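You operate a simulated robot arm through the tools that you are given. There is no shell and no other tool. Be economical: measure what you need, move in short steps, check, and stop when the job is done.

Carry out the task below with a simulated two-armed robot. There is one attempt and no reset: what you move stays moved.

## Task
Take the blue mug on the steel top of the long rack and put it away on the top of the low stand. Open the right packing drawer, take the template with the largest size on its label from the steel top of the long rack and put it in the inside of the right packing drawer, then shut the drawer. Put the red rake on the top of the rusty cabinet. Fetch the silver jug and set it on the clear end of the yellow bench. Pick up the folder with one hand, pass it to the other hand and put it on the top of the cooling bench. Pull the top blue drawer open. Do these in any order. Set down upright: blue mug, silver jug.

Only the result counts: the job must be done as asked and must still hold three seconds after the hand-in. Knocking over, shifting, dropping, spilling or breaking anything else fails it.

## Robot
Two 7-joint arms with two-finger grippers on one trunk, on a base that drives. Base frame: it is fixed to the floor where the robot stands at the start and does not move with it; the origin is under the middle of the robot, x ahead of it, y to its left, z up; the surface under the hand at the start is at about z = 1.156. Units: m, rad, N and s.
The left shoulder is at the start at [0.025, 0.16, 1.332], the right one opposite. With the tool pointing down near the work surface each hand reaches from about 0.24 to 0.72 m from the robot's upright axis, wherever it stands, measured 20 degrees to its own side. Places, roughly: blue mug (12x8x9 cm) [0.5, -0.1, 1.2]; clear end of the yellow bench [-2.9, -9.2, 0.8]; folder [-6, -9.5, 1]; inside of the right packing drawer [2.7, 0.1, 0.7]; red rake (4x3x17 cm) [-2.9, -2, 1]; right packing drawer [2.6, 0.1, 0.7]; silver jug (16x12x13 cm) [-3.6, -5.5, 0.9]; template [0.5, 0, 1.25]; top blue drawer [2.6, -2.9, 0.6]; top of the cooling bench [-1.3, -9, 0.8]; top of the low stand [-2.4, -6.1, 0.2]; top of the rusty cabinet [0.7, -3.1, 1.1]. Payload 2.45 kg a hand.
The TCP of each hand is the grasp point between the finger pads, 0.026 m short of the fingertips. In the tool frame z runs along the fingers and y along their closing line. Largest opening 0.096 m; the body of the gripper starts 0.069 m behind the TCP.
Orientation is that of the tool frame in the base frame, as a unit quaternion [x, y, z, w]. With the fingers straight down and closing along the base's y, the tool's x points along the base's -x, its y along +y and its z along -z.

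## Interface
- The arms move only by the tool apply_moves. It takes "left_motion", "right_motion" or both (then of equal length, played together; a hand with none holds still); each is a list of rows, each an object of numbers (a shift or turn left out is 0, a gripper value left out holds the last): "dx", "dy", "dz": the shift along the base's x, y, z in mm; "ax", "ay", "az": the turn, a rotation vector about the base's x, y, z in rad; "grip": the opening, from 0 (shut) to 1 (fully open). In form: [{"dx": .., "dy": .., "dz": .., "ax": .., "ay": .., "az": .., "grip": ..}, ...]. A call has 1 to 12 rows; each row is the pose to reach, as a shift and turn from the pose commanded when the call began. Rows are played at 5 a second. More than 0.05 m and 0.15 rad between two rows, or a gripper value outside its range, and nothing of the call is played. A pose out of reach is approached as far as the arm can. The call stops where the force on the tool passes 40 N (or 10 N more than at its start, if that is more) or the arm is blocked; 0.2 s more then pass. The fingers move at their own pace and stop on an object; they squeeze with about 30 N. The grip force told is the motor's: it shows also when the fingers shut on nothing. Time passes only in rows, and 0.2 s behind the last, so rows that repeat a pose let the fingers close. It gives the time, the measured TCP pose, the force on the tool (base axes), the opening and the grip force at its end, in the units of the frame above (readings bear some noise), with the torque about the TCP (base axes, N m) and any sound that the robot's microphone picked up.
- Cameras (640 x 400 px; columns grow to the right, rows downward): "scene" is now at [0.0598, -0.0063, 1.8248]; the picture's right is [-0.16, -0.99, -0.00], its down [-0.75, 0.12, -0.65] and it looks along [0.64, -0.11, -0.76] (base axes); focal length 287 px, centre (320, 200). "left" rides on the left gripper at [0.082, -0.003, -0.098] in its tool frame; the picture's right is [0.04, 1.00, 0.00], its down [-0.73, 0.03, -0.68] and it looks along [-0.68, 0.03, 0.73] (tool axes); focal length 256 px, centre (320, 200). "right" rides on the right gripper at [0.082, 0.003, -0.098] in its tool frame; the picture's right is [-0.04, 1.00, 0.00], its down [-0.73, -0.03, -0.68] and it looks along [-0.68, -0.03, 0.73] (tool axes); focal length 256 px, centre (320, 200). There is no depth. A picture from a camera that has moved, and an enlarged one, comes with that camera's place and axes in the base frame and with its lens. The place of the scene camera against the robot may be out by one fixed shift of up to 0.025 m in any direction.
- capture(camera): a new picture of that camera. It takes no simulated time.
- raise_lower(by): slides the trunk up (or, below 0, down) by that many m; the arms and the scene camera ride with it, the base frame stays. It gives what a move gives, with no picture.
- roll_base(legs): drives the robot by 1 to 6 legs, each [ahead, left, turn to the left] in m, m and rad, along the robot's own axes; the way and the turn of a leg run together, so that a leg with both is an arc; at most 1.5 m and 3.142 rad a leg. The arms and the cameras ride along, it lands a little off, and it stops where it bumps. It gives what a move gives.
- turn_head(pan, tilt): turns the head with the scene camera to pan (to the left, within 2.094 rad either way) and tilt (down, from -0.506 to 1.204), counted from straight ahead of the robot. It gives what a move gives.
- enlarge(camera, box): a new picture of the part [left, top, right, bottom] of that camera's present view, enlarged. It takes no simulated time.
- job_done(): hands the job in; it is judged then, once.

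Go step by step. Nothing tells you exact positions but the pictures and the camera data: compare them with the known pose of the tool, close in by small moves and look again before you grip or let go. The budget is 207 turns and 202 pictures, counting those below and the enlarged ones. Unless the task says otherwise, let go and move clear before handing in, and close with one line.

The tools are called after "Emit:" as a command line: name --argument value ..., lists and objects as JSON in quotes. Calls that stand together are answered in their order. apply_moves: Moves the arms, as the interface text tells. Its arguments: {"type":"object","properties":{"left_motion":{"type":"array","items":{"type":"object","properties":{"dx":{"type":"number"},"dy":{"type":"number"},"dz":{"type":"number"},"ax":{"type":"number"},"ay":{"type":"number"},"az":{"type":"number"},"grip":{"type":"number"}}}},"right_motion":{"type":"array","items":{"type":"object","properties":{"dx":{"type":"number"},"dy":{"type":"number"},"dz":{"type":"number"},"ax":{"type":"number"},"ay":{"type":"number"},"az":{"type":"number"},"grip":{"type":"number"}}}}},"required":[]} The other tools are called the same way: raise_lower (by) slides the trunk up or down; roll_base (legs) drives the base; turn_head (pan, tilt) turns the head that bears the scene camera; capture (camera) takes a picture; enlarge (camera, box) takes an enlarged picture of a part of a camera's view; job_done () hands the job in.

At the start:

```text
clock: 0.0
left_tcp_pos: [0.3683, 0.1057, 1.3764]
left_ee_rot: [0.0, 1.0, -0.001, 0.0]
left_contact_force: [-0.4, -0.1, 1.0]
left_torque: [0.02, -0.01, -0.01]
left_finger_gap: 0.0961
left_gripper_force: 0.0
right_tcp_pos: [0.3952, -0.2224, 1.3324]
right_ee_rot: [-0.001, 1.0, 0.0, 0.0]
right_contact_force: [-0.4, -0.2, 0.2]
right_torque: [0.0, 0.0, -0.03]
right_finger_gap: 0.0959
right_gripper_force: 0.1
trunk travel left (down, up): [-0.5, 0.067]
robot x, y, heading: [-0.0025, -0.0013, -0.005]
head pan, tilt: [-0.164, 0.86]
```

scene: 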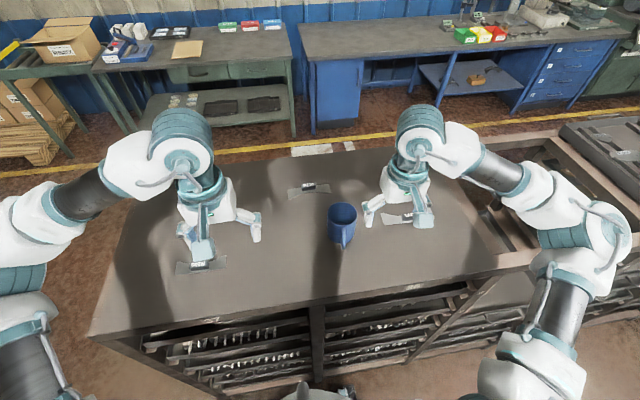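
right: 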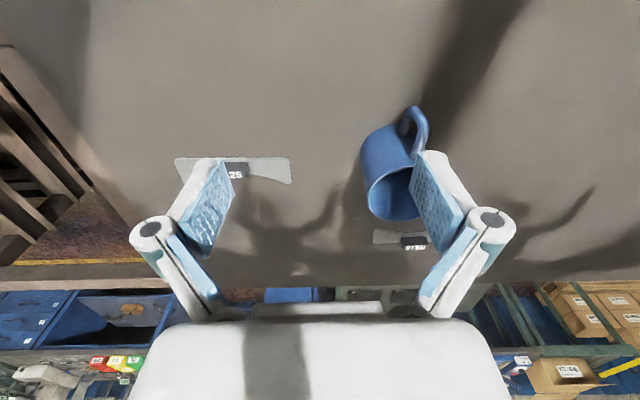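
left: 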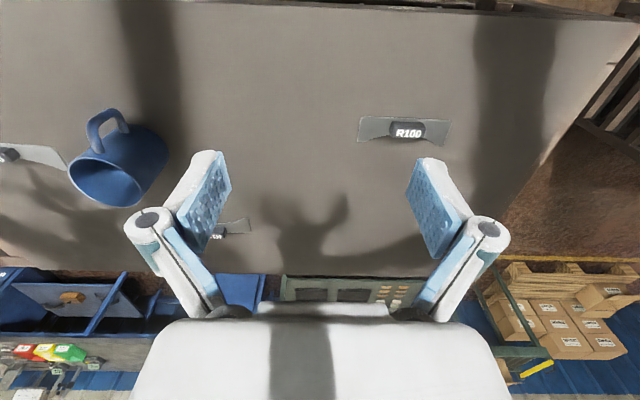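

I see three templates (R100 at the left, one in the middle, R25 at the right) and the blue mug on the rack top. First I check the labels and the surroundings.

Emit:
enlarge --camera "scene" --box '[160, 160, 480, 300]'

Emit:
enlarge --camera "scene" --box '[0, 0, 320, 200]'

Emit:
enlarge --camera "scene" --box '[320, 0, 640, 200]'

Emit:
enlarge --camera "left" --box '[180, 80, 480, 267]'

```text
2.00 times, centred on (320, 230) of scene
camera zoom: at [0.0598, -0.0063, 1.8248], right [-0.16, -0.99, 0.0], down [-0.75, 0.12, -0.65], along [0.64, -0.11, -0.76], focal length 574 px, centre (320, 140)
```

zoom: 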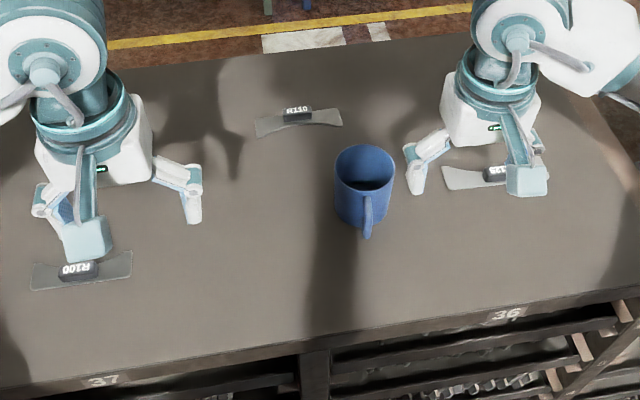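

```text
2.00 times, centred on (160, 100) of scene
camera zoom: at [0.0598, -0.0063, 1.8248], right [-0.16, -0.99, 0.0], down [-0.75, 0.12, -0.65], along [0.64, -0.11, -0.76], focal length 574 px, centre (640, 400)
```

zoom: 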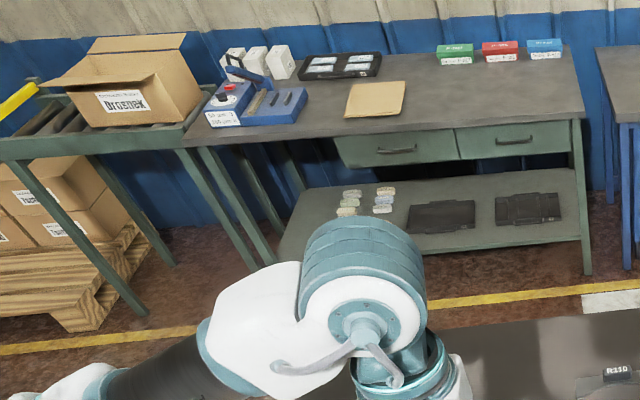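

```text
2.00 times, centred on (480, 100) of scene
camera zoom: at [0.0598, -0.0063, 1.8248], right [-0.16, -0.99, 0.0], down [-0.75, 0.12, -0.65], along [0.64, -0.11, -0.76], focal length 574 px, centre (0, 400)
```

zoom: 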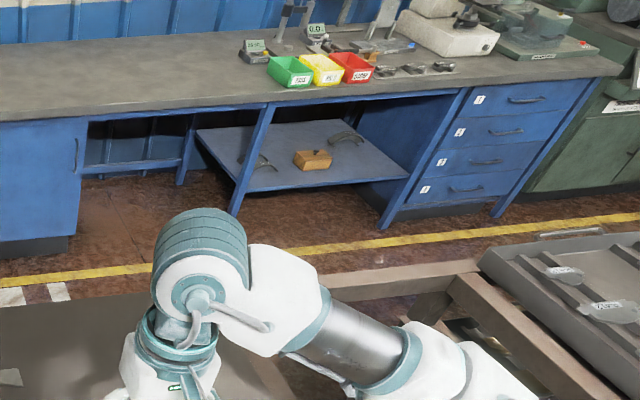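

```text
2.13 times, centred on (330, 174) of left
camera zoom: at [0.2867, 0.1015, 1.4724], right [-0.04, 1.0, 0.0], down [0.73, 0.03, 0.68], along [0.68, 0.03, -0.73], focal length 546 px, centre (299, 256)
```

zoom: 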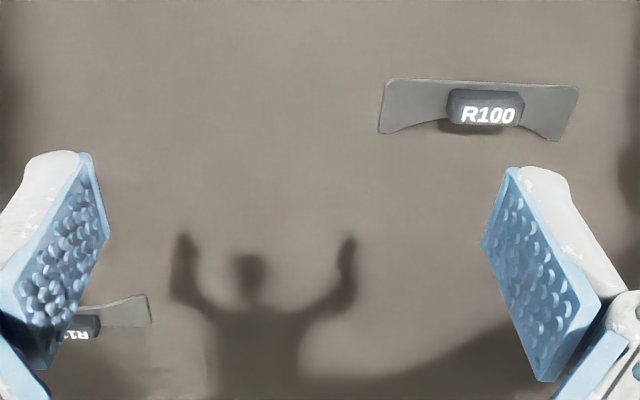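

Emit:
enlarge --camera "scene" --box '[280, 175, 340, 212]'

Emit:
enlarge --camera "right" --box '[170, 140, 300, 220]'

Emit:
enlarge --camera "right" --box '[340, 200, 470, 280]'

Emit:
enlarge --camera "scene" --box '[370, 190, 450, 240]'

```text
10.67 times, centred on (310, 194) of scene
camera zoom: at [0.0598, -0.0063, 1.8248], right [-0.16, -0.99, 0.0], down [-0.75, 0.12, -0.65], along [0.64, -0.11, -0.76], focal length 3062 px, centre (427, 269)
```

zoom: 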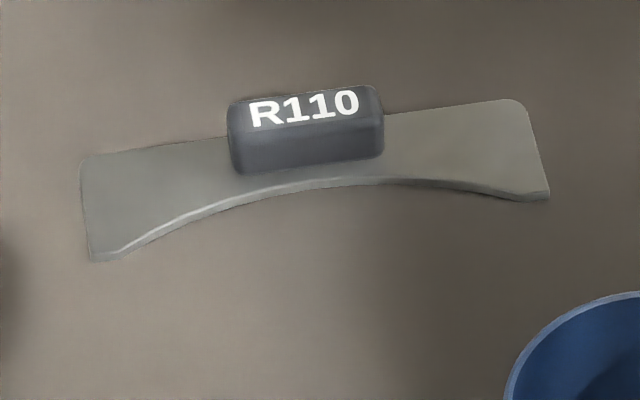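

```text
4.92 times, centred on (235, 180) of right
camera zoom: at [0.314, -0.2198, 1.4303], right [0.04, 1.0, 0.0], down [0.73, -0.03, 0.68], along [0.68, -0.03, -0.73], focal length 1260 px, centre (738, 298)
```

zoom: 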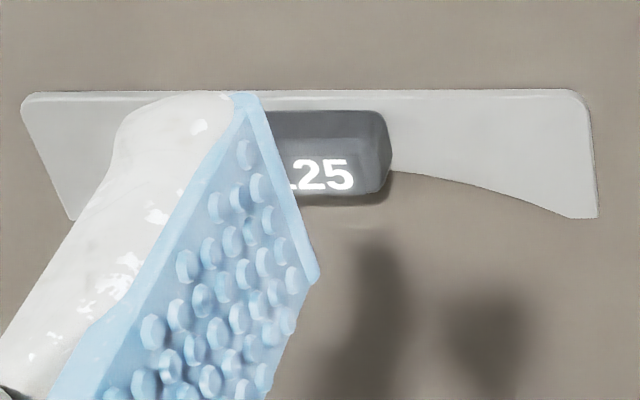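

```text
4.92 times, centred on (405, 240) of right
camera zoom: at [0.314, -0.2198, 1.4303], right [0.04, 1.0, 0.0], down [0.73, -0.03, 0.68], along [0.68, -0.03, -0.73], focal length 1260 px, centre (-98, 3)
```

zoom: 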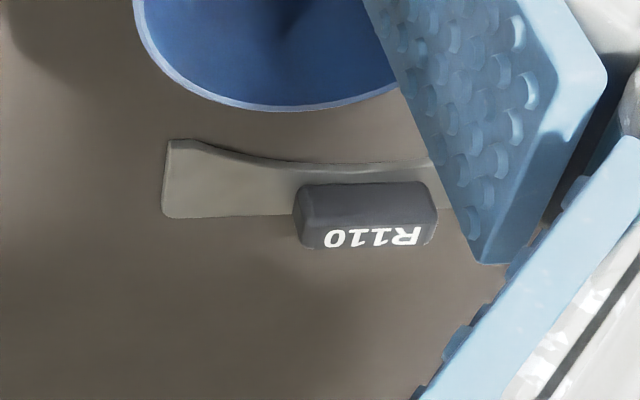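

```text
8.00 times, centred on (410, 215) of scene
camera zoom: at [0.0598, -0.0063, 1.8248], right [-0.16, -0.99, 0.0], down [-0.75, 0.12, -0.65], along [0.64, -0.11, -0.76], focal length 2297 px, centre (-400, 80)
```

zoom: 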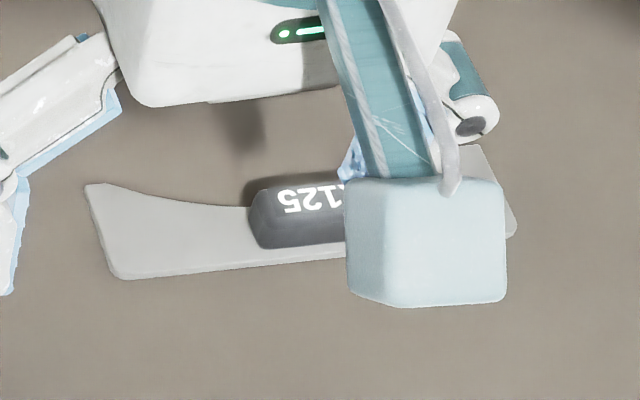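

The right template reads R125, which looks the largest so far. I look around for the layout before moving.

Emit:
turn_head --pan 1.4 --tilt 0.5

Emit:
capture --camera "scene"

Emit:
turn_head --pan -1.2 --tilt 0.4

Emit:
capture --camera "scene"

Emit:
turn_head --pan -2.09 --tilt 0.35

Emit:
capture --camera "scene"

Emit:
turn_head --pan 0.3 --tilt 0.45

Emit:
capture --camera "scene"

```text
clock: 1.6
left_tcp_pos: [0.3635, 0.1046, 1.3772]
left_ee_rot: [0.0, 1.0, 0.0, 0.001]
left_contact_force: [-0.3, -0.7, -0.7]
left_torque: [-0.02, -0.02, -0.01]
left_finger_gap: 0.0963
left_gripper_force: 0.0
right_tcp_pos: [0.3915, -0.2219, 1.334]
right_ee_rot: [0.0, 1.0, -0.001, 0.0]
right_contact_force: [-0.9, 0.8, -0.6]
right_torque: [0.01, 0.0, -0.03]
right_finger_gap: 0.0962
right_gripper_force: 0.1
trunk travel left (down, up): [-0.5, 0.067]
robot x, y, heading: [-0.0011, 0.0036, 0.005]
head pan, tilt: [1.4, 0.499]
```

```text
190 pictures are left
camera scene: at [-0.0014, 0.0962, 1.8558], right [0.99, -0.17, 0.0], down [-0.08, -0.47, -0.88], along [0.15, 0.87, -0.48], focal length 287 px, centre (320, 200)
```

scene: 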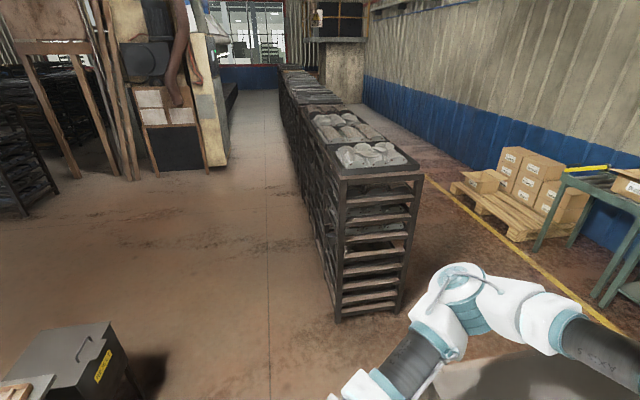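

```text
clock: 4.0
left_tcp_pos: [0.3654, 0.106, 1.3763]
left_ee_rot: [0.0, 1.0, -0.001, 0.001]
left_contact_force: [0.8, 0.0, 0.7]
left_torque: [0.01, 0.0, 0.02]
left_finger_gap: 0.096
left_gripper_force: 0.0
right_tcp_pos: [0.3917, -0.2221, 1.3333]
right_ee_rot: [0.0, 1.0, 0.0, 0.002]
right_contact_force: [-0.5, 0.1, 0.0]
right_torque: [-0.01, -0.02, -0.01]
right_finger_gap: 0.096
right_gripper_force: 0.0
trunk travel left (down, up): [-0.5, 0.067]
robot x, y, heading: [-0.0022, -0.0025, -0.002]
head pan, tilt: [-1.201, 0.4]
```

```text
189 pictures are left
camera scene: at [0.0168, -0.0801, 1.8648], right [-0.93, -0.36, 0.0], down [-0.14, 0.36, -0.92], along [0.33, -0.86, -0.39], focal length 287 px, centre (320, 200)
```

scene: 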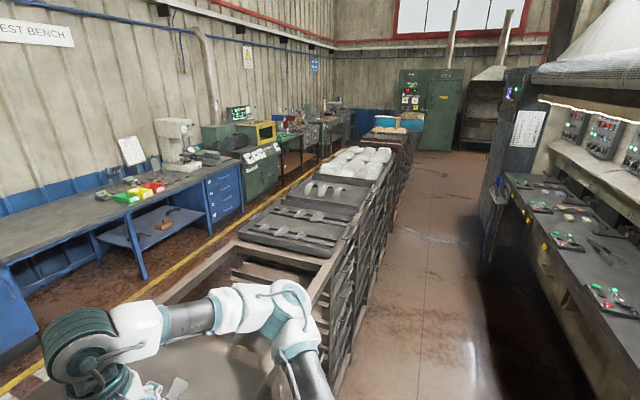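

```text
clock: 5.2
left_tcp_pos: [0.3654, 0.1048, 1.3769]
left_ee_rot: [-0.001, 1.0, -0.001, 0.002]
left_contact_force: [-0.6, 0.2, -0.2]
left_torque: [0.04, -0.02, 0.04]
left_finger_gap: 0.096
left_gripper_force: 0.1
right_tcp_pos: [0.3931, -0.2232, 1.3329]
right_ee_rot: [0.0, 1.0, 0.0, 0.001]
right_contact_force: [-0.9, -0.5, 0.1]
right_torque: [0.02, 0.0, 0.05]
right_finger_gap: 0.0961
right_gripper_force: 0.0
trunk travel left (down, up): [-0.5, 0.067]
robot x, y, heading: [-0.0011, -0.0016, 0.003]
head pan, tilt: [-2.089, 0.351]
```

```text
188 pictures are left
camera scene: at [-0.0628, -0.0746, 1.8696], right [-0.87, 0.49, 0.0], down [0.17, 0.3, -0.94], along [-0.47, -0.82, -0.34], focal length 287 px, centre (320, 200)
```

scene: 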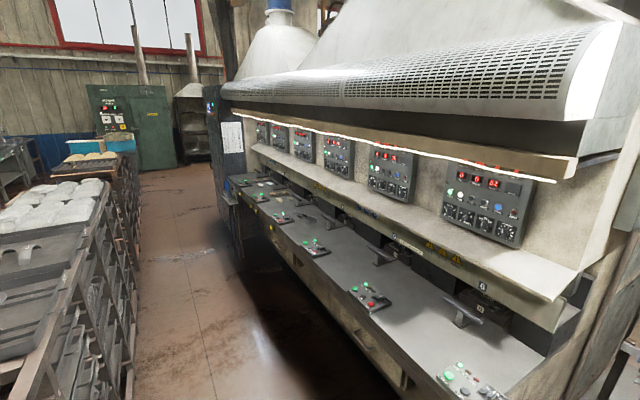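

```text
clock: 7.3
left_tcp_pos: [0.3651, 0.1058, 1.3767]
left_ee_rot: [0.0, 1.0, 0.0, 0.0]
left_contact_force: [0.2, -0.3, 0.1]
left_torque: [-0.03, 0.05, -0.03]
left_finger_gap: 0.0961
left_gripper_force: 0.1
right_tcp_pos: [0.3913, -0.2224, 1.3332]
right_ee_rot: [-0.001, 1.0, -0.002, 0.001]
right_contact_force: [-0.7, 0.0, 0.3]
right_torque: [0.02, 0.0, -0.01]
right_finger_gap: 0.0961
right_gripper_force: 0.1
trunk travel left (down, up): [-0.5, 0.067]
robot x, y, heading: [-0.0008, -0.0025, 0.005]
head pan, tilt: [0.3, 0.45]
```

```text
187 pictures are left
camera scene: at [0.0711, 0.0336, 1.86], right [0.3, -0.96, 0.0], down [-0.42, -0.13, -0.9], along [0.86, 0.27, -0.44], focal length 287 px, centre (320, 200)
```

scene: 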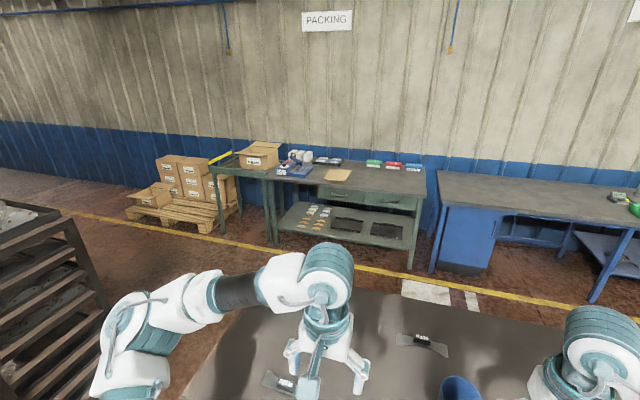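

The rack's steel top spans about x 0.27–0.88 with a gap to its left (y 0.5–1.5) to the aisle. I move the right hand over R125 to verify it.

Emit:
apply_moves --right_motion '[{"dx": 25, "dy": -38, "dz": 0}, {"dx": 50, "dy": -76, "dz": 0}, {"dx": 80, "dy": -114, "dz": 0}, {"dx": 80, "dy": -114, "dz": 0}]'

Emit:
capture --camera "right"

Emit:
turn_head --pan -0.4 --tilt 0.9

Emit:
capture --camera "scene"

```text
clock: 8.3
left_tcp_pos: [0.3657, 0.105, 1.3771]
left_ee_rot: [0.001, 1.0, 0.0, 0.0]
left_contact_force: [0.0, 0.7, -0.1]
left_torque: [-0.01, 0.0, 0.02]
left_finger_gap: 0.0959
left_gripper_force: 0.0
right_tcp_pos: [0.4723, -0.3391, 1.3351]
right_ee_rot: [-0.001, 1.0, 0.001, 0.001]
right_contact_force: [0.2, 0.3, 0.4]
right_torque: [0.0, 0.03, 0.01]
right_finger_gap: 0.0961
right_gripper_force: 0.0
trunk travel left (down, up): [-0.5, 0.067]
robot x, y, heading: [0.0026, -0.0009, 0.002]
head pan, tilt: [0.3, 0.45]
```

```text
186 pictures are left
camera right: at [0.3909, -0.3364, 1.4322], right [0.04, 1.0, 0.0], down [0.73, -0.03, 0.68], along [0.68, -0.03, -0.73], focal length 256 px, centre (320, 200)
```

right: 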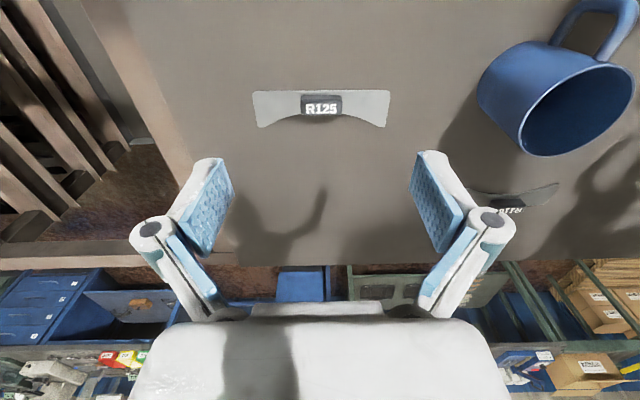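

```text
clock: 9.4
left_tcp_pos: [0.3642, 0.1061, 1.3773]
left_ee_rot: [0.0, 1.0, 0.0, 0.001]
left_contact_force: [0.0, -0.2, 0.2]
left_torque: [0.02, 0.03, 0.0]
left_finger_gap: 0.096
left_gripper_force: 0.0
right_tcp_pos: [0.4713, -0.3388, 1.3349]
right_ee_rot: [0.001, 1.0, 0.0, 0.0]
right_contact_force: [-0.2, 0.1, 0.1]
right_torque: [-0.04, 0.01, -0.04]
right_finger_gap: 0.096
right_gripper_force: 0.2
trunk travel left (down, up): [-0.5, 0.067]
robot x, y, heading: [0.0003, 0.0016, 0.0]
head pan, tilt: [-0.4, 0.901]
```

```text
185 pictures are left
camera scene: at [0.0529, -0.0242, 1.8217], right [-0.39, -0.92, 0.0], down [-0.72, 0.31, -0.62], along [0.57, -0.24, -0.79], focal length 287 px, centre (320, 200)
```

scene: 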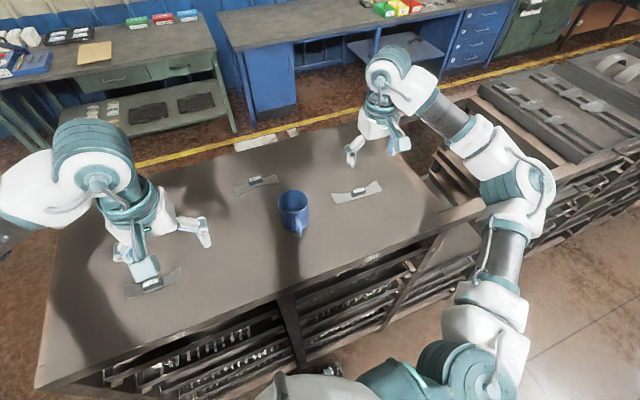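

Emit:
apply_moves --right_motion '[{"dx": 15, "dz": -40}, {"dx": 27, "dy": -1, "dz": -80}, {"dx": 27, "dy": -1, "dz": -115}, {"dx": 27, "dy": -1, "dz": -115}]'

Emit:
capture --camera "right"

Emit:
enlarge --camera "scene" --box '[300, 120, 460, 220]'

```text
clock: 10.4
left_tcp_pos: [0.3647, 0.1049, 1.3785]
left_ee_rot: [0.0, 1.0, 0.001, 0.001]
left_contact_force: [0.7, -0.6, -0.3]
left_torque: [-0.01, 0.0, 0.02]
left_finger_gap: 0.0961
left_gripper_force: 0.0
right_tcp_pos: [0.4987, -0.339, 1.2203]
right_ee_rot: [0.0, 1.0, 0.0, 0.0]
right_contact_force: [0.9, -0.2, 0.2]
right_torque: [-0.03, -0.02, -0.01]
right_finger_gap: 0.0959
right_gripper_force: 0.0
trunk travel left (down, up): [-0.5, 0.067]
robot x, y, heading: [0.0041, 0.0012, -0.0]
head pan, tilt: [-0.4, 0.901]
```

```text
184 pictures are left
camera right: at [0.4188, -0.3361, 1.3175], right [0.04, 1.0, 0.0], down [0.73, -0.03, 0.68], along [0.68, -0.03, -0.73], focal length 256 px, centre (320, 200)
```

right: 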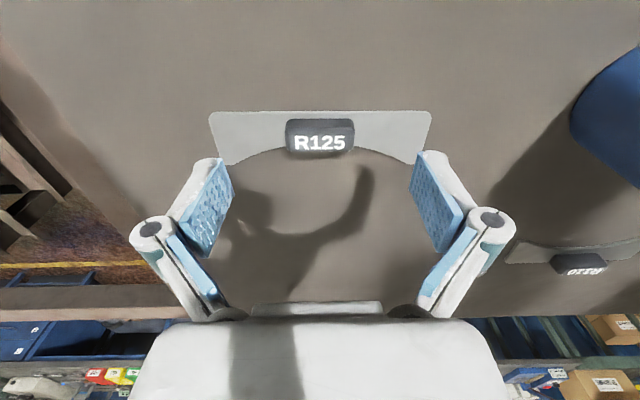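

```text
4.00 times, centred on (380, 170) of scene
camera zoom: at [0.0526, -0.0243, 1.8217], right [-0.39, -0.92, 0.0], down [-0.72, 0.31, -0.62], along [0.57, -0.24, -0.79], focal length 1148 px, centre (80, 320)
```

zoom: 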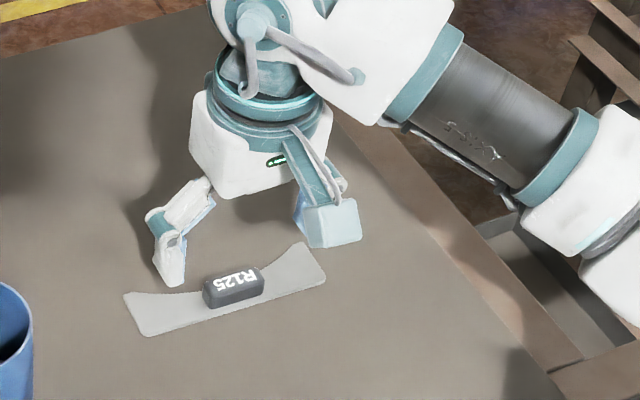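

Emit:
apply_moves --right_motion '[{"dx": 1, "dy": 0, "dz": -20}, {"dx": 1, "dz": -31}, {"dx": 1, "dz": -31, "grip": 0.3}, {"dx": 1, "dz": -31, "grip": 0.3}, {"dx": 1, "dz": -31, "grip": 0.3}]'

Emit:
enlarge --camera "scene" --box '[300, 120, 460, 220]'

Emit:
capture --camera "right"

```text
clock: 11.6
left_tcp_pos: [0.366, 0.1049, 1.3762]
left_ee_rot: [-0.001, 1.0, 0.0, 0.001]
left_contact_force: [-0.5, -0.8, -0.1]
left_torque: [0.01, -0.03, -0.02]
left_finger_gap: 0.0959
left_gripper_force: 0.1
right_tcp_pos: [0.5015, -0.3381, 1.1874]
right_ee_rot: [0.0, 1.0, -0.001, 0.0]
right_contact_force: [0.3, -0.1, 1.5]
right_torque: [-0.07, -0.08, -0.04]
right_finger_gap: 0.0432
right_gripper_force: 30.0
trunk travel left (down, up): [-0.5, 0.067]
robot x, y, heading: [0.0021, -0.0013, -0.002]
head pan, tilt: [-0.4, 0.901]
```

```text
4.00 times, centred on (380, 170) of scene
camera zoom: at [0.0527, -0.0237, 1.8217], right [-0.39, -0.92, 0.0], down [-0.72, 0.31, -0.62], along [0.57, -0.24, -0.79], focal length 1148 px, centre (80, 320)
```

zoom: 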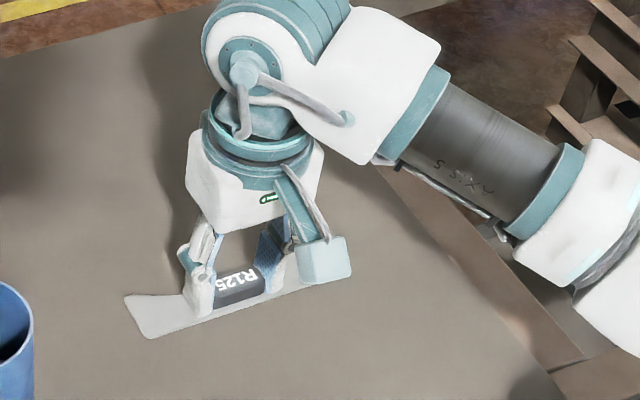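

```text
181 pictures are left
camera right: at [0.4198, -0.3361, 1.285], right [0.04, 1.0, 0.0], down [0.73, -0.03, 0.68], along [0.68, -0.03, -0.73], focal length 256 px, centre (320, 200)
```

right: 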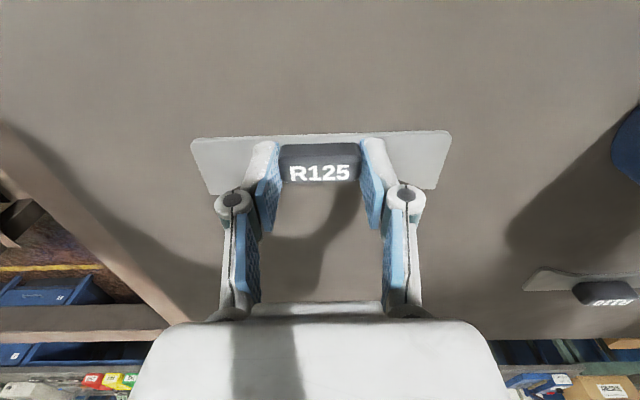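

R125 is gripped. I lift it clear and bring the hand in before driving.

Emit:
apply_moves --right_motion '[{"dz": 40, "grip": 0}, {"dz": 85}, {"dz": 130}, {"dz": 170}, {"dx": -45, "dz": 190}, {"dx": -90, "dz": 190}, {"dx": -130, "dz": 190}]'

Emit:
turn_head --pan 1.3 --tilt 0.9

Emit:
capture --camera "scene"

Emit:
capture --camera "right"

```text
clock: 13.2
left_tcp_pos: [0.3643, 0.1041, 1.3776]
left_ee_rot: [0.001, 1.0, 0.001, 0.001]
left_contact_force: [0.2, 1.2, 0.5]
left_torque: [0.0, 0.01, -0.02]
left_finger_gap: 0.0959
left_gripper_force: 0.0
right_tcp_pos: [0.3693, -0.34, 1.377]
right_ee_rot: [0.0, 1.0, 0.002, 0.001]
right_contact_force: [0.1, 0.5, -0.7]
right_torque: [0.04, -0.02, 0.0]
right_finger_gap: 0.0
right_gripper_force: 28.2
trunk travel left (down, up): [-0.5, 0.067]
robot x, y, heading: [0.0005, 0.0014, -0.002]
head pan, tilt: [-0.4, 0.901]
```

```text
clock: 14.9
left_tcp_pos: [0.3644, 0.1042, 1.3766]
left_ee_rot: [0.0, 1.0, 0.0, 0.001]
left_contact_force: [0.5, 0.3, -0.2]
left_torque: [0.01, 0.01, 0.03]
left_finger_gap: 0.0962
left_gripper_force: 0.2
right_tcp_pos: [0.3702, -0.3384, 1.3766]
right_ee_rot: [-0.001, 1.0, 0.0, 0.001]
right_contact_force: [-0.4, 0.2, 0.2]
right_torque: [-0.03, -0.01, 0.0]
right_finger_gap: 0.0001
right_gripper_force: 28.1
trunk travel left (down, up): [-0.5, 0.067]
robot x, y, heading: [-0.0018, 0.0047, -0.001]
head pan, tilt: [1.3, 0.901]
```

```text
180 pictures are left
camera scene: at [0.0028, 0.0782, 1.822], right [0.96, -0.27, 0.0], down [-0.21, -0.75, -0.62], along [0.16, 0.6, -0.78], focal length 287 px, centre (320, 200)
```

scene: 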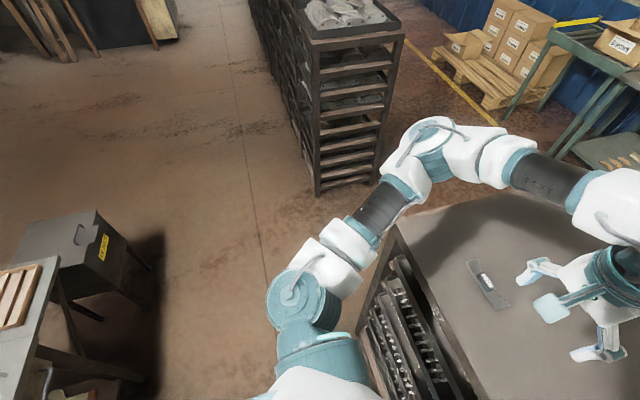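

```text
179 pictures are left
camera right: at [0.2897, -0.3357, 1.4741], right [0.04, 1.0, 0.0], down [0.73, -0.03, 0.68], along [0.68, -0.03, -0.73], focal length 256 px, centre (320, 200)
```

right: 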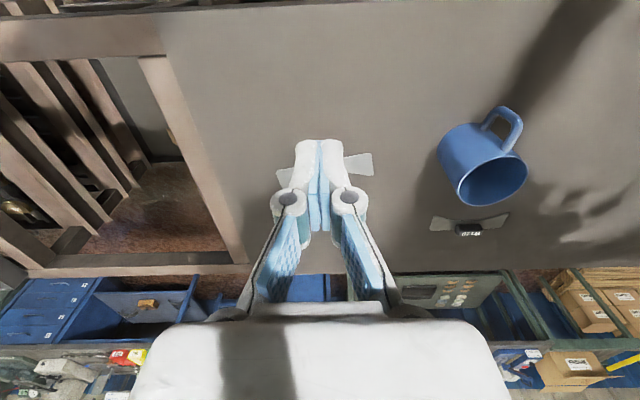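

The template slipped out of the grip and lies on the rack top still. I look closer at its handle.

Emit:
turn_head --pan -0.55 --tilt 0.85

Emit:
capture --camera "scene"

Emit:
apply_moves --right_motion '[{"dx": -10, "dy": 45, "grip": 1}, {"dx": -10, "dy": 80}, {"dx": -10, "dy": 80}]'

Emit:
capture --camera "right"

Emit:
enlarge --camera "scene" --box '[300, 130, 460, 230]'

```text
clock: 16.8
left_tcp_pos: [0.3655, 0.1059, 1.3758]
left_ee_rot: [0.0, 1.0, 0.0, 0.001]
left_contact_force: [0.3, -0.4, -0.1]
left_torque: [-0.01, 0.03, -0.03]
left_finger_gap: 0.0962
left_gripper_force: 0.0
right_tcp_pos: [0.371, -0.338, 1.3761]
right_ee_rot: [0.0, 1.0, 0.001, 0.001]
right_contact_force: [0.3, 0.1, -0.9]
right_torque: [0.0, 0.01, 0.01]
right_finger_gap: 0.0001
right_gripper_force: 28.9
trunk travel left (down, up): [-0.5, 0.067]
robot x, y, heading: [-0.0009, -0.0016, 0.002]
head pan, tilt: [-0.55, 0.85]
```

```text
178 pictures are left
camera scene: at [0.0493, -0.0356, 1.8256], right [-0.52, -0.85, 0.0], down [-0.64, 0.39, -0.66], along [0.56, -0.34, -0.75], focal length 287 px, centre (320, 200)
```

scene: 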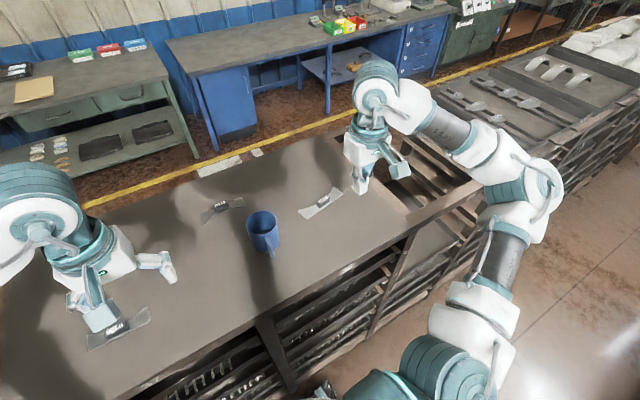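

```text
clock: 17.6
left_tcp_pos: [0.365, 0.1074, 1.3775]
left_ee_rot: [0.0, 1.0, -0.001, 0.001]
left_contact_force: [0.6, -0.4, 0.3]
left_torque: [-0.03, 0.03, -0.02]
left_finger_gap: 0.096
left_gripper_force: 0.0
right_tcp_pos: [0.3605, -0.255, 1.3785]
right_ee_rot: [0.0, 1.0, 0.0, 0.0]
right_contact_force: [-0.3, -0.2, -0.3]
right_torque: [0.0, -0.02, 0.01]
right_finger_gap: 0.096
right_gripper_force: 0.1
trunk travel left (down, up): [-0.5, 0.067]
robot x, y, heading: [0.0002, 0.0027, 0.004]
head pan, tilt: [-0.55, 0.85]
```

```text
177 pictures are left
camera right: at [0.279, -0.2517, 1.4762], right [0.04, 1.0, 0.0], down [0.73, -0.03, 0.68], along [0.68, -0.03, -0.73], focal length 256 px, centre (320, 200)
```

right: 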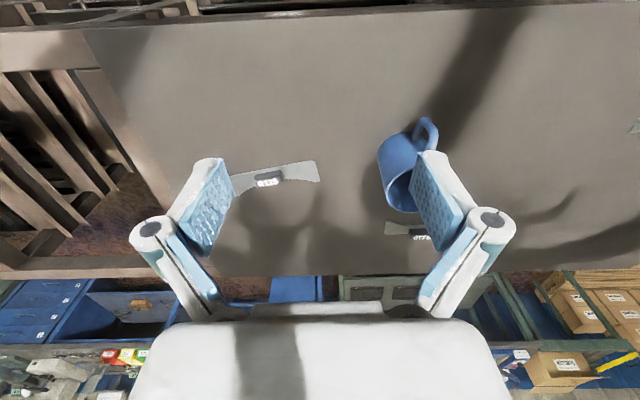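

```text
4.00 times, centred on (380, 180) of scene
camera zoom: at [0.0494, -0.0311, 1.8257], right [-0.52, -0.85, 0.0], down [-0.64, 0.39, -0.66], along [0.56, -0.35, -0.75], focal length 1148 px, centre (80, 280)
```

zoom: 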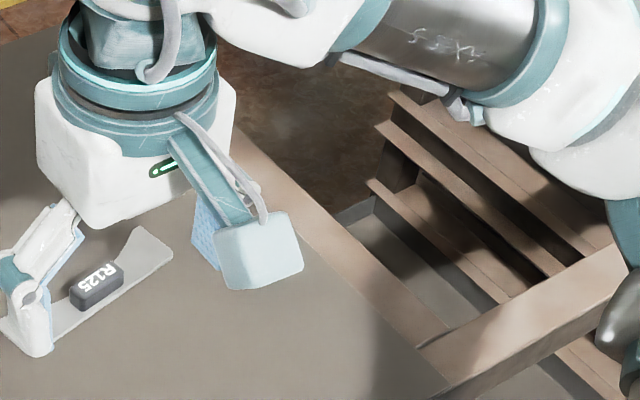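

Emit:
apply_moves --right_motion '[{"dx": 40, "dy": -30, "dz": -10}, {"dx": 80, "dy": -60, "dz": -30}, {"dx": 110, "dy": -86, "dz": -60}, {"dx": 110, "dy": -86, "dz": -90}, {"dx": 110, "dy": -86, "dz": -90}]'

Emit:
capture --camera "right"

```text
refused: row 1 steps farther than a row can; nothing moved
```

```text
175 pictures are left
camera right: at [0.279, -0.2517, 1.4762], right [0.04, 1.0, 0.0], down [0.73, -0.03, 0.68], along [0.68, -0.03, -0.73], focal length 256 px, centre (320, 200)
```

right: 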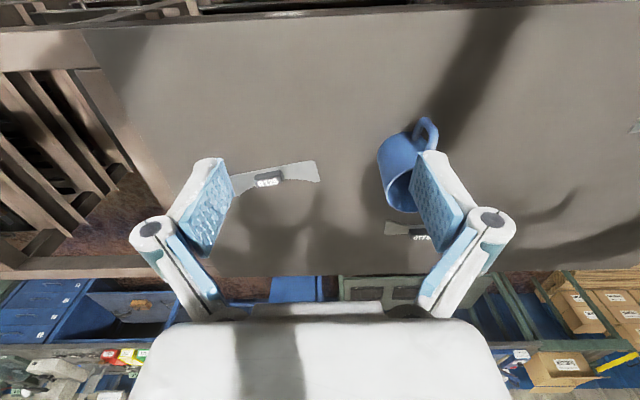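

Emit:
apply_moves --right_motion '[{"dx": 35, "dy": -30, "dz": -10}, {"dx": 70, "dy": -60, "dz": -25}, {"dx": 105, "dy": -86, "dz": -40}, {"dx": 110, "dy": -86, "dz": -80}, {"dx": 110, "dy": -86, "dz": -90}]'

Emit:
capture --camera "right"

```text
clock: 18.8
left_tcp_pos: [0.3655, 0.1068, 1.3768]
left_ee_rot: [0.0, 1.0, -0.001, 0.001]
left_contact_force: [-0.2, 0.3, 0.1]
left_torque: [0.02, 0.01, -0.03]
left_finger_gap: 0.0959
left_gripper_force: 0.0
right_tcp_pos: [0.4695, -0.3436, 1.2883]
right_ee_rot: [0.0, 1.0, 0.0, 0.001]
right_contact_force: [0.8, 0.2, -0.1]
right_torque: [0.01, 0.02, 0.05]
right_finger_gap: 0.0959
right_gripper_force: 0.0
trunk travel left (down, up): [-0.5, 0.067]
robot x, y, heading: [-0.0011, 0.0, 0.001]
head pan, tilt: [-0.55, 0.85]
```

```text
174 pictures are left
camera right: at [0.3884, -0.3419, 1.385], right [0.04, 1.0, 0.0], down [0.73, -0.03, 0.68], along [0.68, -0.03, -0.73], focal length 256 px, centre (320, 200)
```

right: 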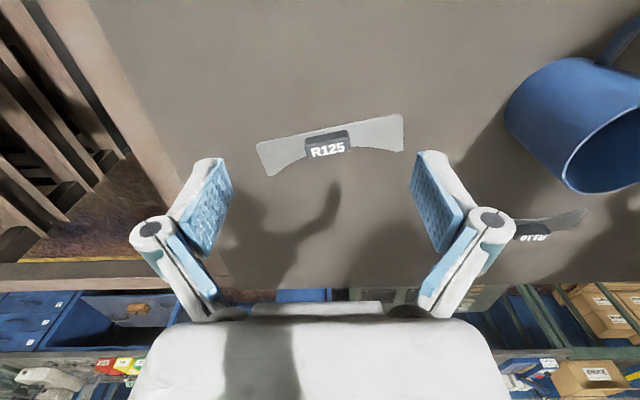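

Emit:
apply_moves --right_motion '[{"dx": 5, "az": -0.14}, {"dx": 10, "az": -0.28}, {"dx": 15, "az": -0.42}, {"dx": 20, "az": -0.56}, {"dx": 25, "az": -0.7}, {"dx": 30, "az": -0.84}, {"dx": 35, "az": -0.98}, {"dx": 40, "az": -1.12}, {"dx": 46, "az": -1.26}, {"dx": 46, "dy": 3, "az": -1.4}, {"dx": 46, "dy": 3, "az": -1.4}]'

Emit:
capture --camera "right"

```text
clock: 21.2
left_tcp_pos: [0.3644, 0.1047, 1.3778]
left_ee_rot: [0.0, 1.0, 0.0, 0.001]
left_contact_force: [-0.7, 0.2, 0.5]
left_torque: [0.0, -0.02, -0.02]
left_finger_gap: 0.0962
left_gripper_force: 0.0
right_tcp_pos: [0.5162, -0.3402, 1.2877]
right_ee_rot: [0.645, 0.764, 0.0, 0.001]
right_contact_force: [-0.1, 0.2, 0.1]
right_torque: [-0.03, -0.04, 0.02]
right_finger_gap: 0.0958
right_gripper_force: 0.0
trunk travel left (down, up): [-0.5, 0.067]
robot x, y, heading: [-0.0, 0.0004, 0.001]
head pan, tilt: [-0.55, 0.85]
```

```text
173 pictures are left
camera right: at [0.5062, -0.2595, 1.3852], right [0.99, 0.13, 0.0], down [0.09, -0.73, 0.68], along [0.09, -0.67, -0.73], focal length 256 px, centre (320, 200)
```

right: 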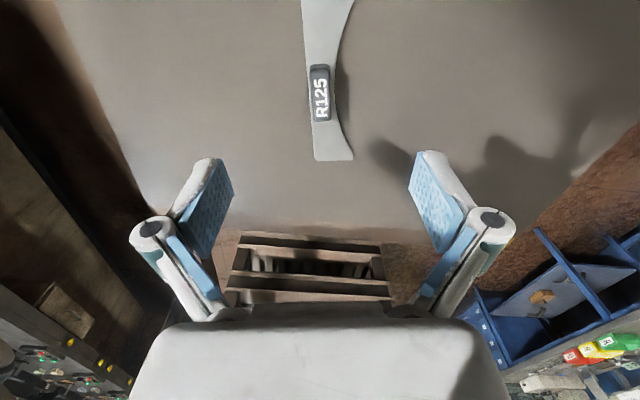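

Emit:
apply_moves --right_motion '[{"dx": 1, "dy": 2, "dz": -45, "grip": 0.6}, {"dx": 1, "dy": 2, "dz": -85}, {"dx": 1, "dy": 2, "dz": -102}, {"dx": 1, "dy": 2, "dz": -102}]'

Emit:
capture --camera "right"

Emit:
apply_moves --right_motion '[{"grip": 0}, {"grip": 0}, {"grip": 0}, {"grip": 0}, {"dz": 5}, {"dz": 15}, {"dz": 15}]'

Emit:
capture --camera "right"

```text
clock: 22.2
left_tcp_pos: [0.3643, 0.1062, 1.3766]
left_ee_rot: [-0.001, 1.0, 0.0, 0.001]
left_contact_force: [0.7, -0.5, 0.7]
left_torque: [-0.01, 0.0, -0.02]
left_finger_gap: 0.0959
left_gripper_force: 0.1
right_tcp_pos: [0.5172, -0.3378, 1.1849]
right_ee_rot: [0.645, 0.764, -0.001, 0.0]
right_contact_force: [0.2, 0.3, -0.2]
right_torque: [-0.03, -0.02, -0.01]
right_finger_gap: 0.0579
right_gripper_force: 0.1
trunk travel left (down, up): [-0.5, 0.067]
robot x, y, heading: [0.0013, 0.0032, 0.003]
head pan, tilt: [-0.55, 0.85]
```

```text
172 pictures are left
camera right: at [0.5064, -0.2569, 1.283], right [0.99, 0.13, 0.0], down [0.1, -0.73, 0.68], along [0.09, -0.67, -0.73], focal length 256 px, centre (320, 200)
```

right: 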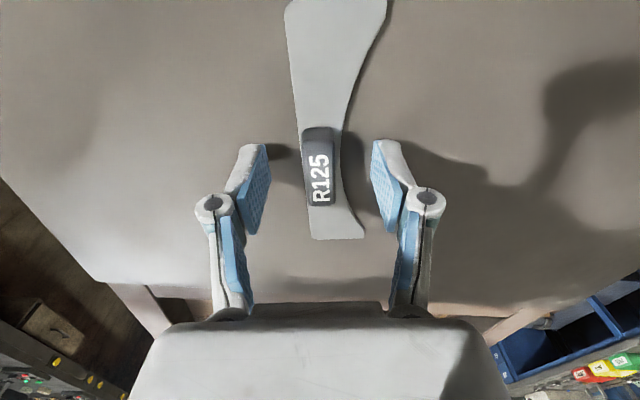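

```text
clock: 23.8
left_tcp_pos: [0.3651, 0.1061, 1.3775]
left_ee_rot: [0.0, 1.0, 0.001, 0.001]
left_contact_force: [-0.5, -0.7, -1.6]
left_torque: [0.01, 0.01, 0.01]
left_finger_gap: 0.0963
left_gripper_force: 0.1
right_tcp_pos: [0.5172, -0.3391, 1.2008]
right_ee_rot: [0.644, 0.765, -0.001, 0.001]
right_contact_force: [0.7, -0.2, -0.2]
right_torque: [-0.02, 0.02, 0.01]
right_finger_gap: 0.0163
right_gripper_force: 30.8
trunk travel left (down, up): [-0.5, 0.067]
robot x, y, heading: [0.0011, -0.0008, 0.002]
head pan, tilt: [-0.55, 0.85]
```

```text
171 pictures are left
camera right: at [0.5072, -0.2582, 1.2981], right [0.99, 0.13, 0.0], down [0.1, -0.73, 0.68], along [0.09, -0.67, -0.73], focal length 256 px, centre (320, 200)
```

right: 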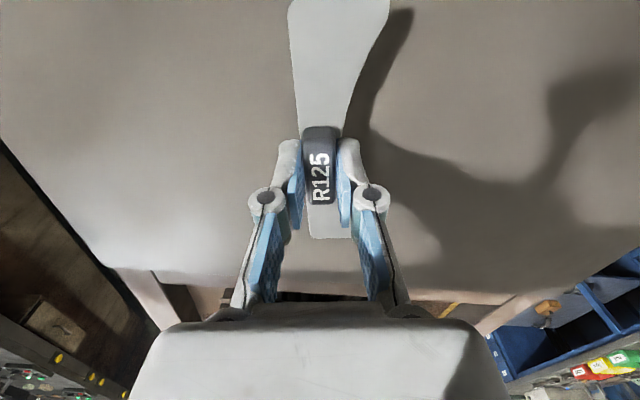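

Emit:
apply_moves --right_motion '[{"dz": 20}, {"dz": 50}, {"dz": 80}, {"dz": 110}, {"dz": 140}, {"dx": -30, "dz": 150}, {"dx": -60, "dz": 150}, {"dx": -90, "dz": 150}, {"dx": -120, "dz": 150}, {"dx": -140, "dz": 150}]'

Emit:
capture --camera "right"

```text
clock: 26.0
left_tcp_pos: [0.3637, 0.1065, 1.3773]
left_ee_rot: [0.0, 1.0, 0.0, 0.001]
left_contact_force: [-0.1, -0.4, -1.1]
left_torque: [-0.01, -0.05, -0.02]
left_finger_gap: 0.096
left_gripper_force: 0.1
right_tcp_pos: [0.3748, -0.3381, 1.3507]
right_ee_rot: [0.644, 0.765, 0.0, 0.0]
right_contact_force: [0.4, -0.9, -0.4]
right_torque: [-0.03, -0.01, -0.02]
right_finger_gap: 0.0163
right_gripper_force: 30.4
trunk travel left (down, up): [-0.5, 0.067]
robot x, y, heading: [0.0024, 0.0016, -0.001]
head pan, tilt: [-0.55, 0.85]
```

```text
170 pictures are left
camera right: at [0.365, -0.2572, 1.448], right [0.99, 0.13, 0.0], down [0.1, -0.73, 0.68], along [0.09, -0.67, -0.73], focal length 256 px, centre (320, 200)
```

right: 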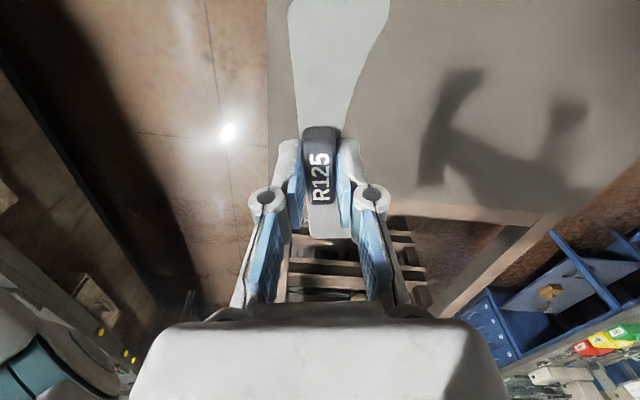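

Emit:
raise_lower --by 0.06

Emit:
roll_base --legs '[[0, 1.0, 0]]'

Emit:
turn_head --pan 0.6 --tilt 0.9

Emit:
capture --camera "scene"

Emit:
turn_head --pan -0.5 --tilt 0.9

Emit:
capture --camera "scene"

```text
clock: 27.0
left_tcp_pos: [0.3661, 0.1036, 1.436]
left_ee_rot: [0.0, 1.0, 0.0, 0.0]
left_contact_force: [-0.3, -1.3, -0.1]
left_torque: [-0.01, -0.01, 0.02]
left_finger_gap: 0.0959
left_gripper_force: 0.0
right_tcp_pos: [0.378, -0.3386, 1.4101]
right_ee_rot: [0.645, 0.764, -0.002, 0.0]
right_contact_force: [1.0, 0.1, -0.5]
right_torque: [0.0, -0.01, -0.02]
right_finger_gap: 0.0163
right_gripper_force: 30.2
trunk travel left (down, up): [-0.56, 0.007]
robot x, y, heading: [0.0002, 0.0002, -0.004]
head pan, tilt: [-0.55, 0.85]
```

```text
clock: 32.1
left_tcp_pos: [0.3643, 1.0927, 1.437]
left_ee_rot: [0.0, 1.0, 0.002, 0.001]
left_contact_force: [0.2, -0.5, 0.1]
left_torque: [0.02, -0.01, -0.03]
left_finger_gap: 0.0959
left_gripper_force: 0.0
right_tcp_pos: [0.3757, 0.649, 1.4101]
right_ee_rot: [0.643, 0.766, 0.0, 0.001]
right_contact_force: [0.5, 0.6, -1.3]
right_torque: [0.03, 0.03, 0.0]
right_finger_gap: 0.0163
right_gripper_force: 29.9
trunk travel left (down, up): [-0.56, 0.007]
robot x, y, heading: [-0.002, 0.9842, 0.003]
head pan, tilt: [-0.55, 0.85]
```

```text
clock: 33.5
left_tcp_pos: [0.3607, 1.0843, 1.4384]
left_ee_rot: [-0.001, 1.0, 0.004, 0.001]
left_contact_force: [-0.6, -1.3, 0.4]
left_torque: [0.0, -0.02, 0.02]
left_finger_gap: 0.0961
left_gripper_force: 0.0
right_tcp_pos: [0.373, 0.642, 1.4098]
right_ee_rot: [0.644, 0.765, 0.001, 0.0]
right_contact_force: [-0.3, 0.4, -0.8]
right_torque: [0.0, 0.0, -0.02]
right_finger_gap: 0.0162
right_gripper_force: 30.1
trunk travel left (down, up): [-0.56, 0.007]
robot x, y, heading: [-0.0014, 0.9883, 0.003]
head pan, tilt: [0.6, 0.901]
```

```text
169 pictures are left
camera scene: at [0.0426, 1.024, 1.8818], right [0.57, -0.82, -0.01], down [-0.65, -0.44, -0.62], along [0.51, 0.36, -0.78], focal length 287 px, centre (320, 200)
```

scene: 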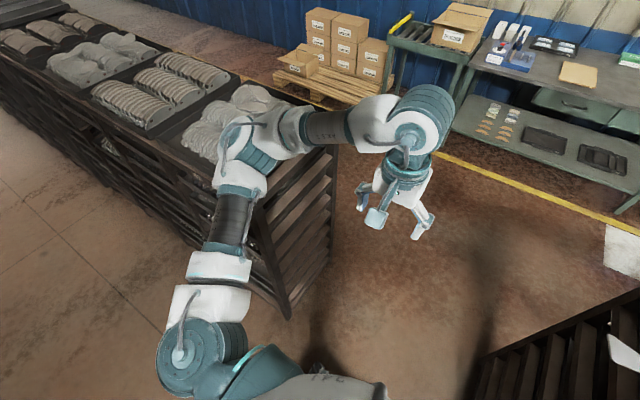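

```text
clock: 34.8
left_tcp_pos: [0.3609, 1.0979, 1.4381]
left_ee_rot: [-0.002, 1.0, -0.001, 0.002]
left_contact_force: [0.1, -0.2, -0.6]
left_torque: [-0.03, 0.02, 0.0]
left_finger_gap: 0.0961
left_gripper_force: 0.1
right_tcp_pos: [0.3728, 0.6536, 1.4127]
right_ee_rot: [0.642, 0.766, 0.0, 0.002]
right_contact_force: [-0.6, 1.0, -1.0]
right_torque: [-0.02, 0.0, -0.01]
right_finger_gap: 0.0161
right_gripper_force: 29.9
trunk travel left (down, up): [-0.56, 0.007]
robot x, y, heading: [-0.0046, 0.9884, 0.001]
head pan, tilt: [-0.499, 0.901]
```

```text
168 pictures are left
camera scene: at [0.0465, 0.9621, 1.8816], right [-0.48, -0.88, 0.0], down [-0.69, 0.37, -0.62], along [0.54, -0.3, -0.79], focal length 287 px, centre (320, 200)
```

scene: 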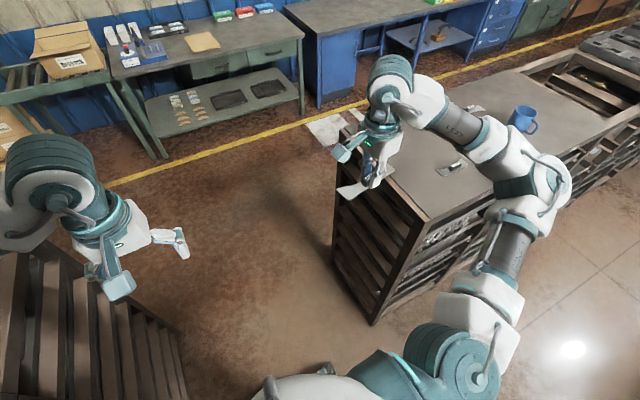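

Emit:
roll_base --legs '[[0, -0.05, 0], [1.45, 0, 0]]'

Emit:
turn_head --pan -0.7 --tilt 0.6

Emit:
capture --camera "scene"

```text
clock: 42.6
left_tcp_pos: [1.8176, 0.9745, 1.4441]
left_ee_rot: [0.001, 1.0, 0.021, 0.005]
left_contact_force: [-1.0, -1.4, -1.0]
left_torque: [0.04, -0.14, -0.05]
left_finger_gap: 0.096
left_gripper_force: 0.1
right_tcp_pos: [1.8297, 0.5331, 1.3972]
right_ee_rot: [0.647, 0.762, 0.017, -0.012]
right_contact_force: [-0.4, -1.2, 0.1]
right_torque: [0.06, -0.02, -0.04]
right_finger_gap: 0.0162
right_gripper_force: 30.3
trunk travel left (down, up): [-0.56, 0.007]
robot x, y, heading: [1.4587, 0.9237, 0.002]
head pan, tilt: [-0.499, 0.901]
```

```text
clock: 43.4
left_tcp_pos: [1.8212, 1.0405, 1.439]
left_ee_rot: [-0.002, 1.0, -0.001, 0.003]
left_contact_force: [-0.9, -0.3, -0.3]
left_torque: [-0.01, 0.03, 0.07]
left_finger_gap: 0.0962
left_gripper_force: 0.0
right_tcp_pos: [1.8326, 0.5942, 1.4128]
right_ee_rot: [0.647, 0.762, -0.002, 0.002]
right_contact_force: [0.5, 0.7, -1.8]
right_torque: [-0.06, 0.02, -0.06]
right_finger_gap: 0.0161
right_gripper_force: 30.1
trunk travel left (down, up): [-0.56, 0.007]
robot x, y, heading: [1.4643, 0.9304, -0.001]
head pan, tilt: [-0.7, 0.6]
```

```text
167 pictures are left
camera scene: at [1.5141, 0.9419, 1.9066], right [-0.64, -0.77, 0.03], down [-0.44, 0.33, -0.83], along [0.63, -0.55, -0.55], focal length 287 px, centre (320, 200)
```

scene: 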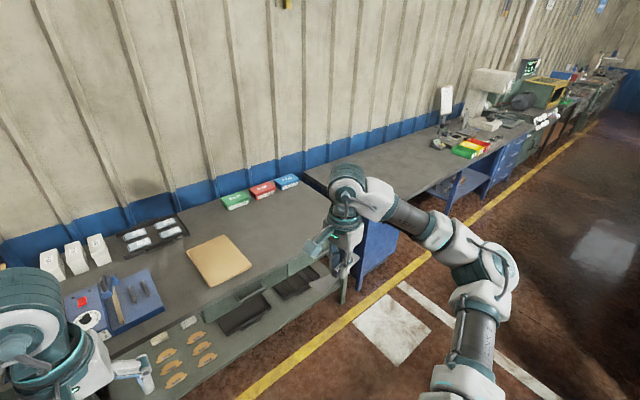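

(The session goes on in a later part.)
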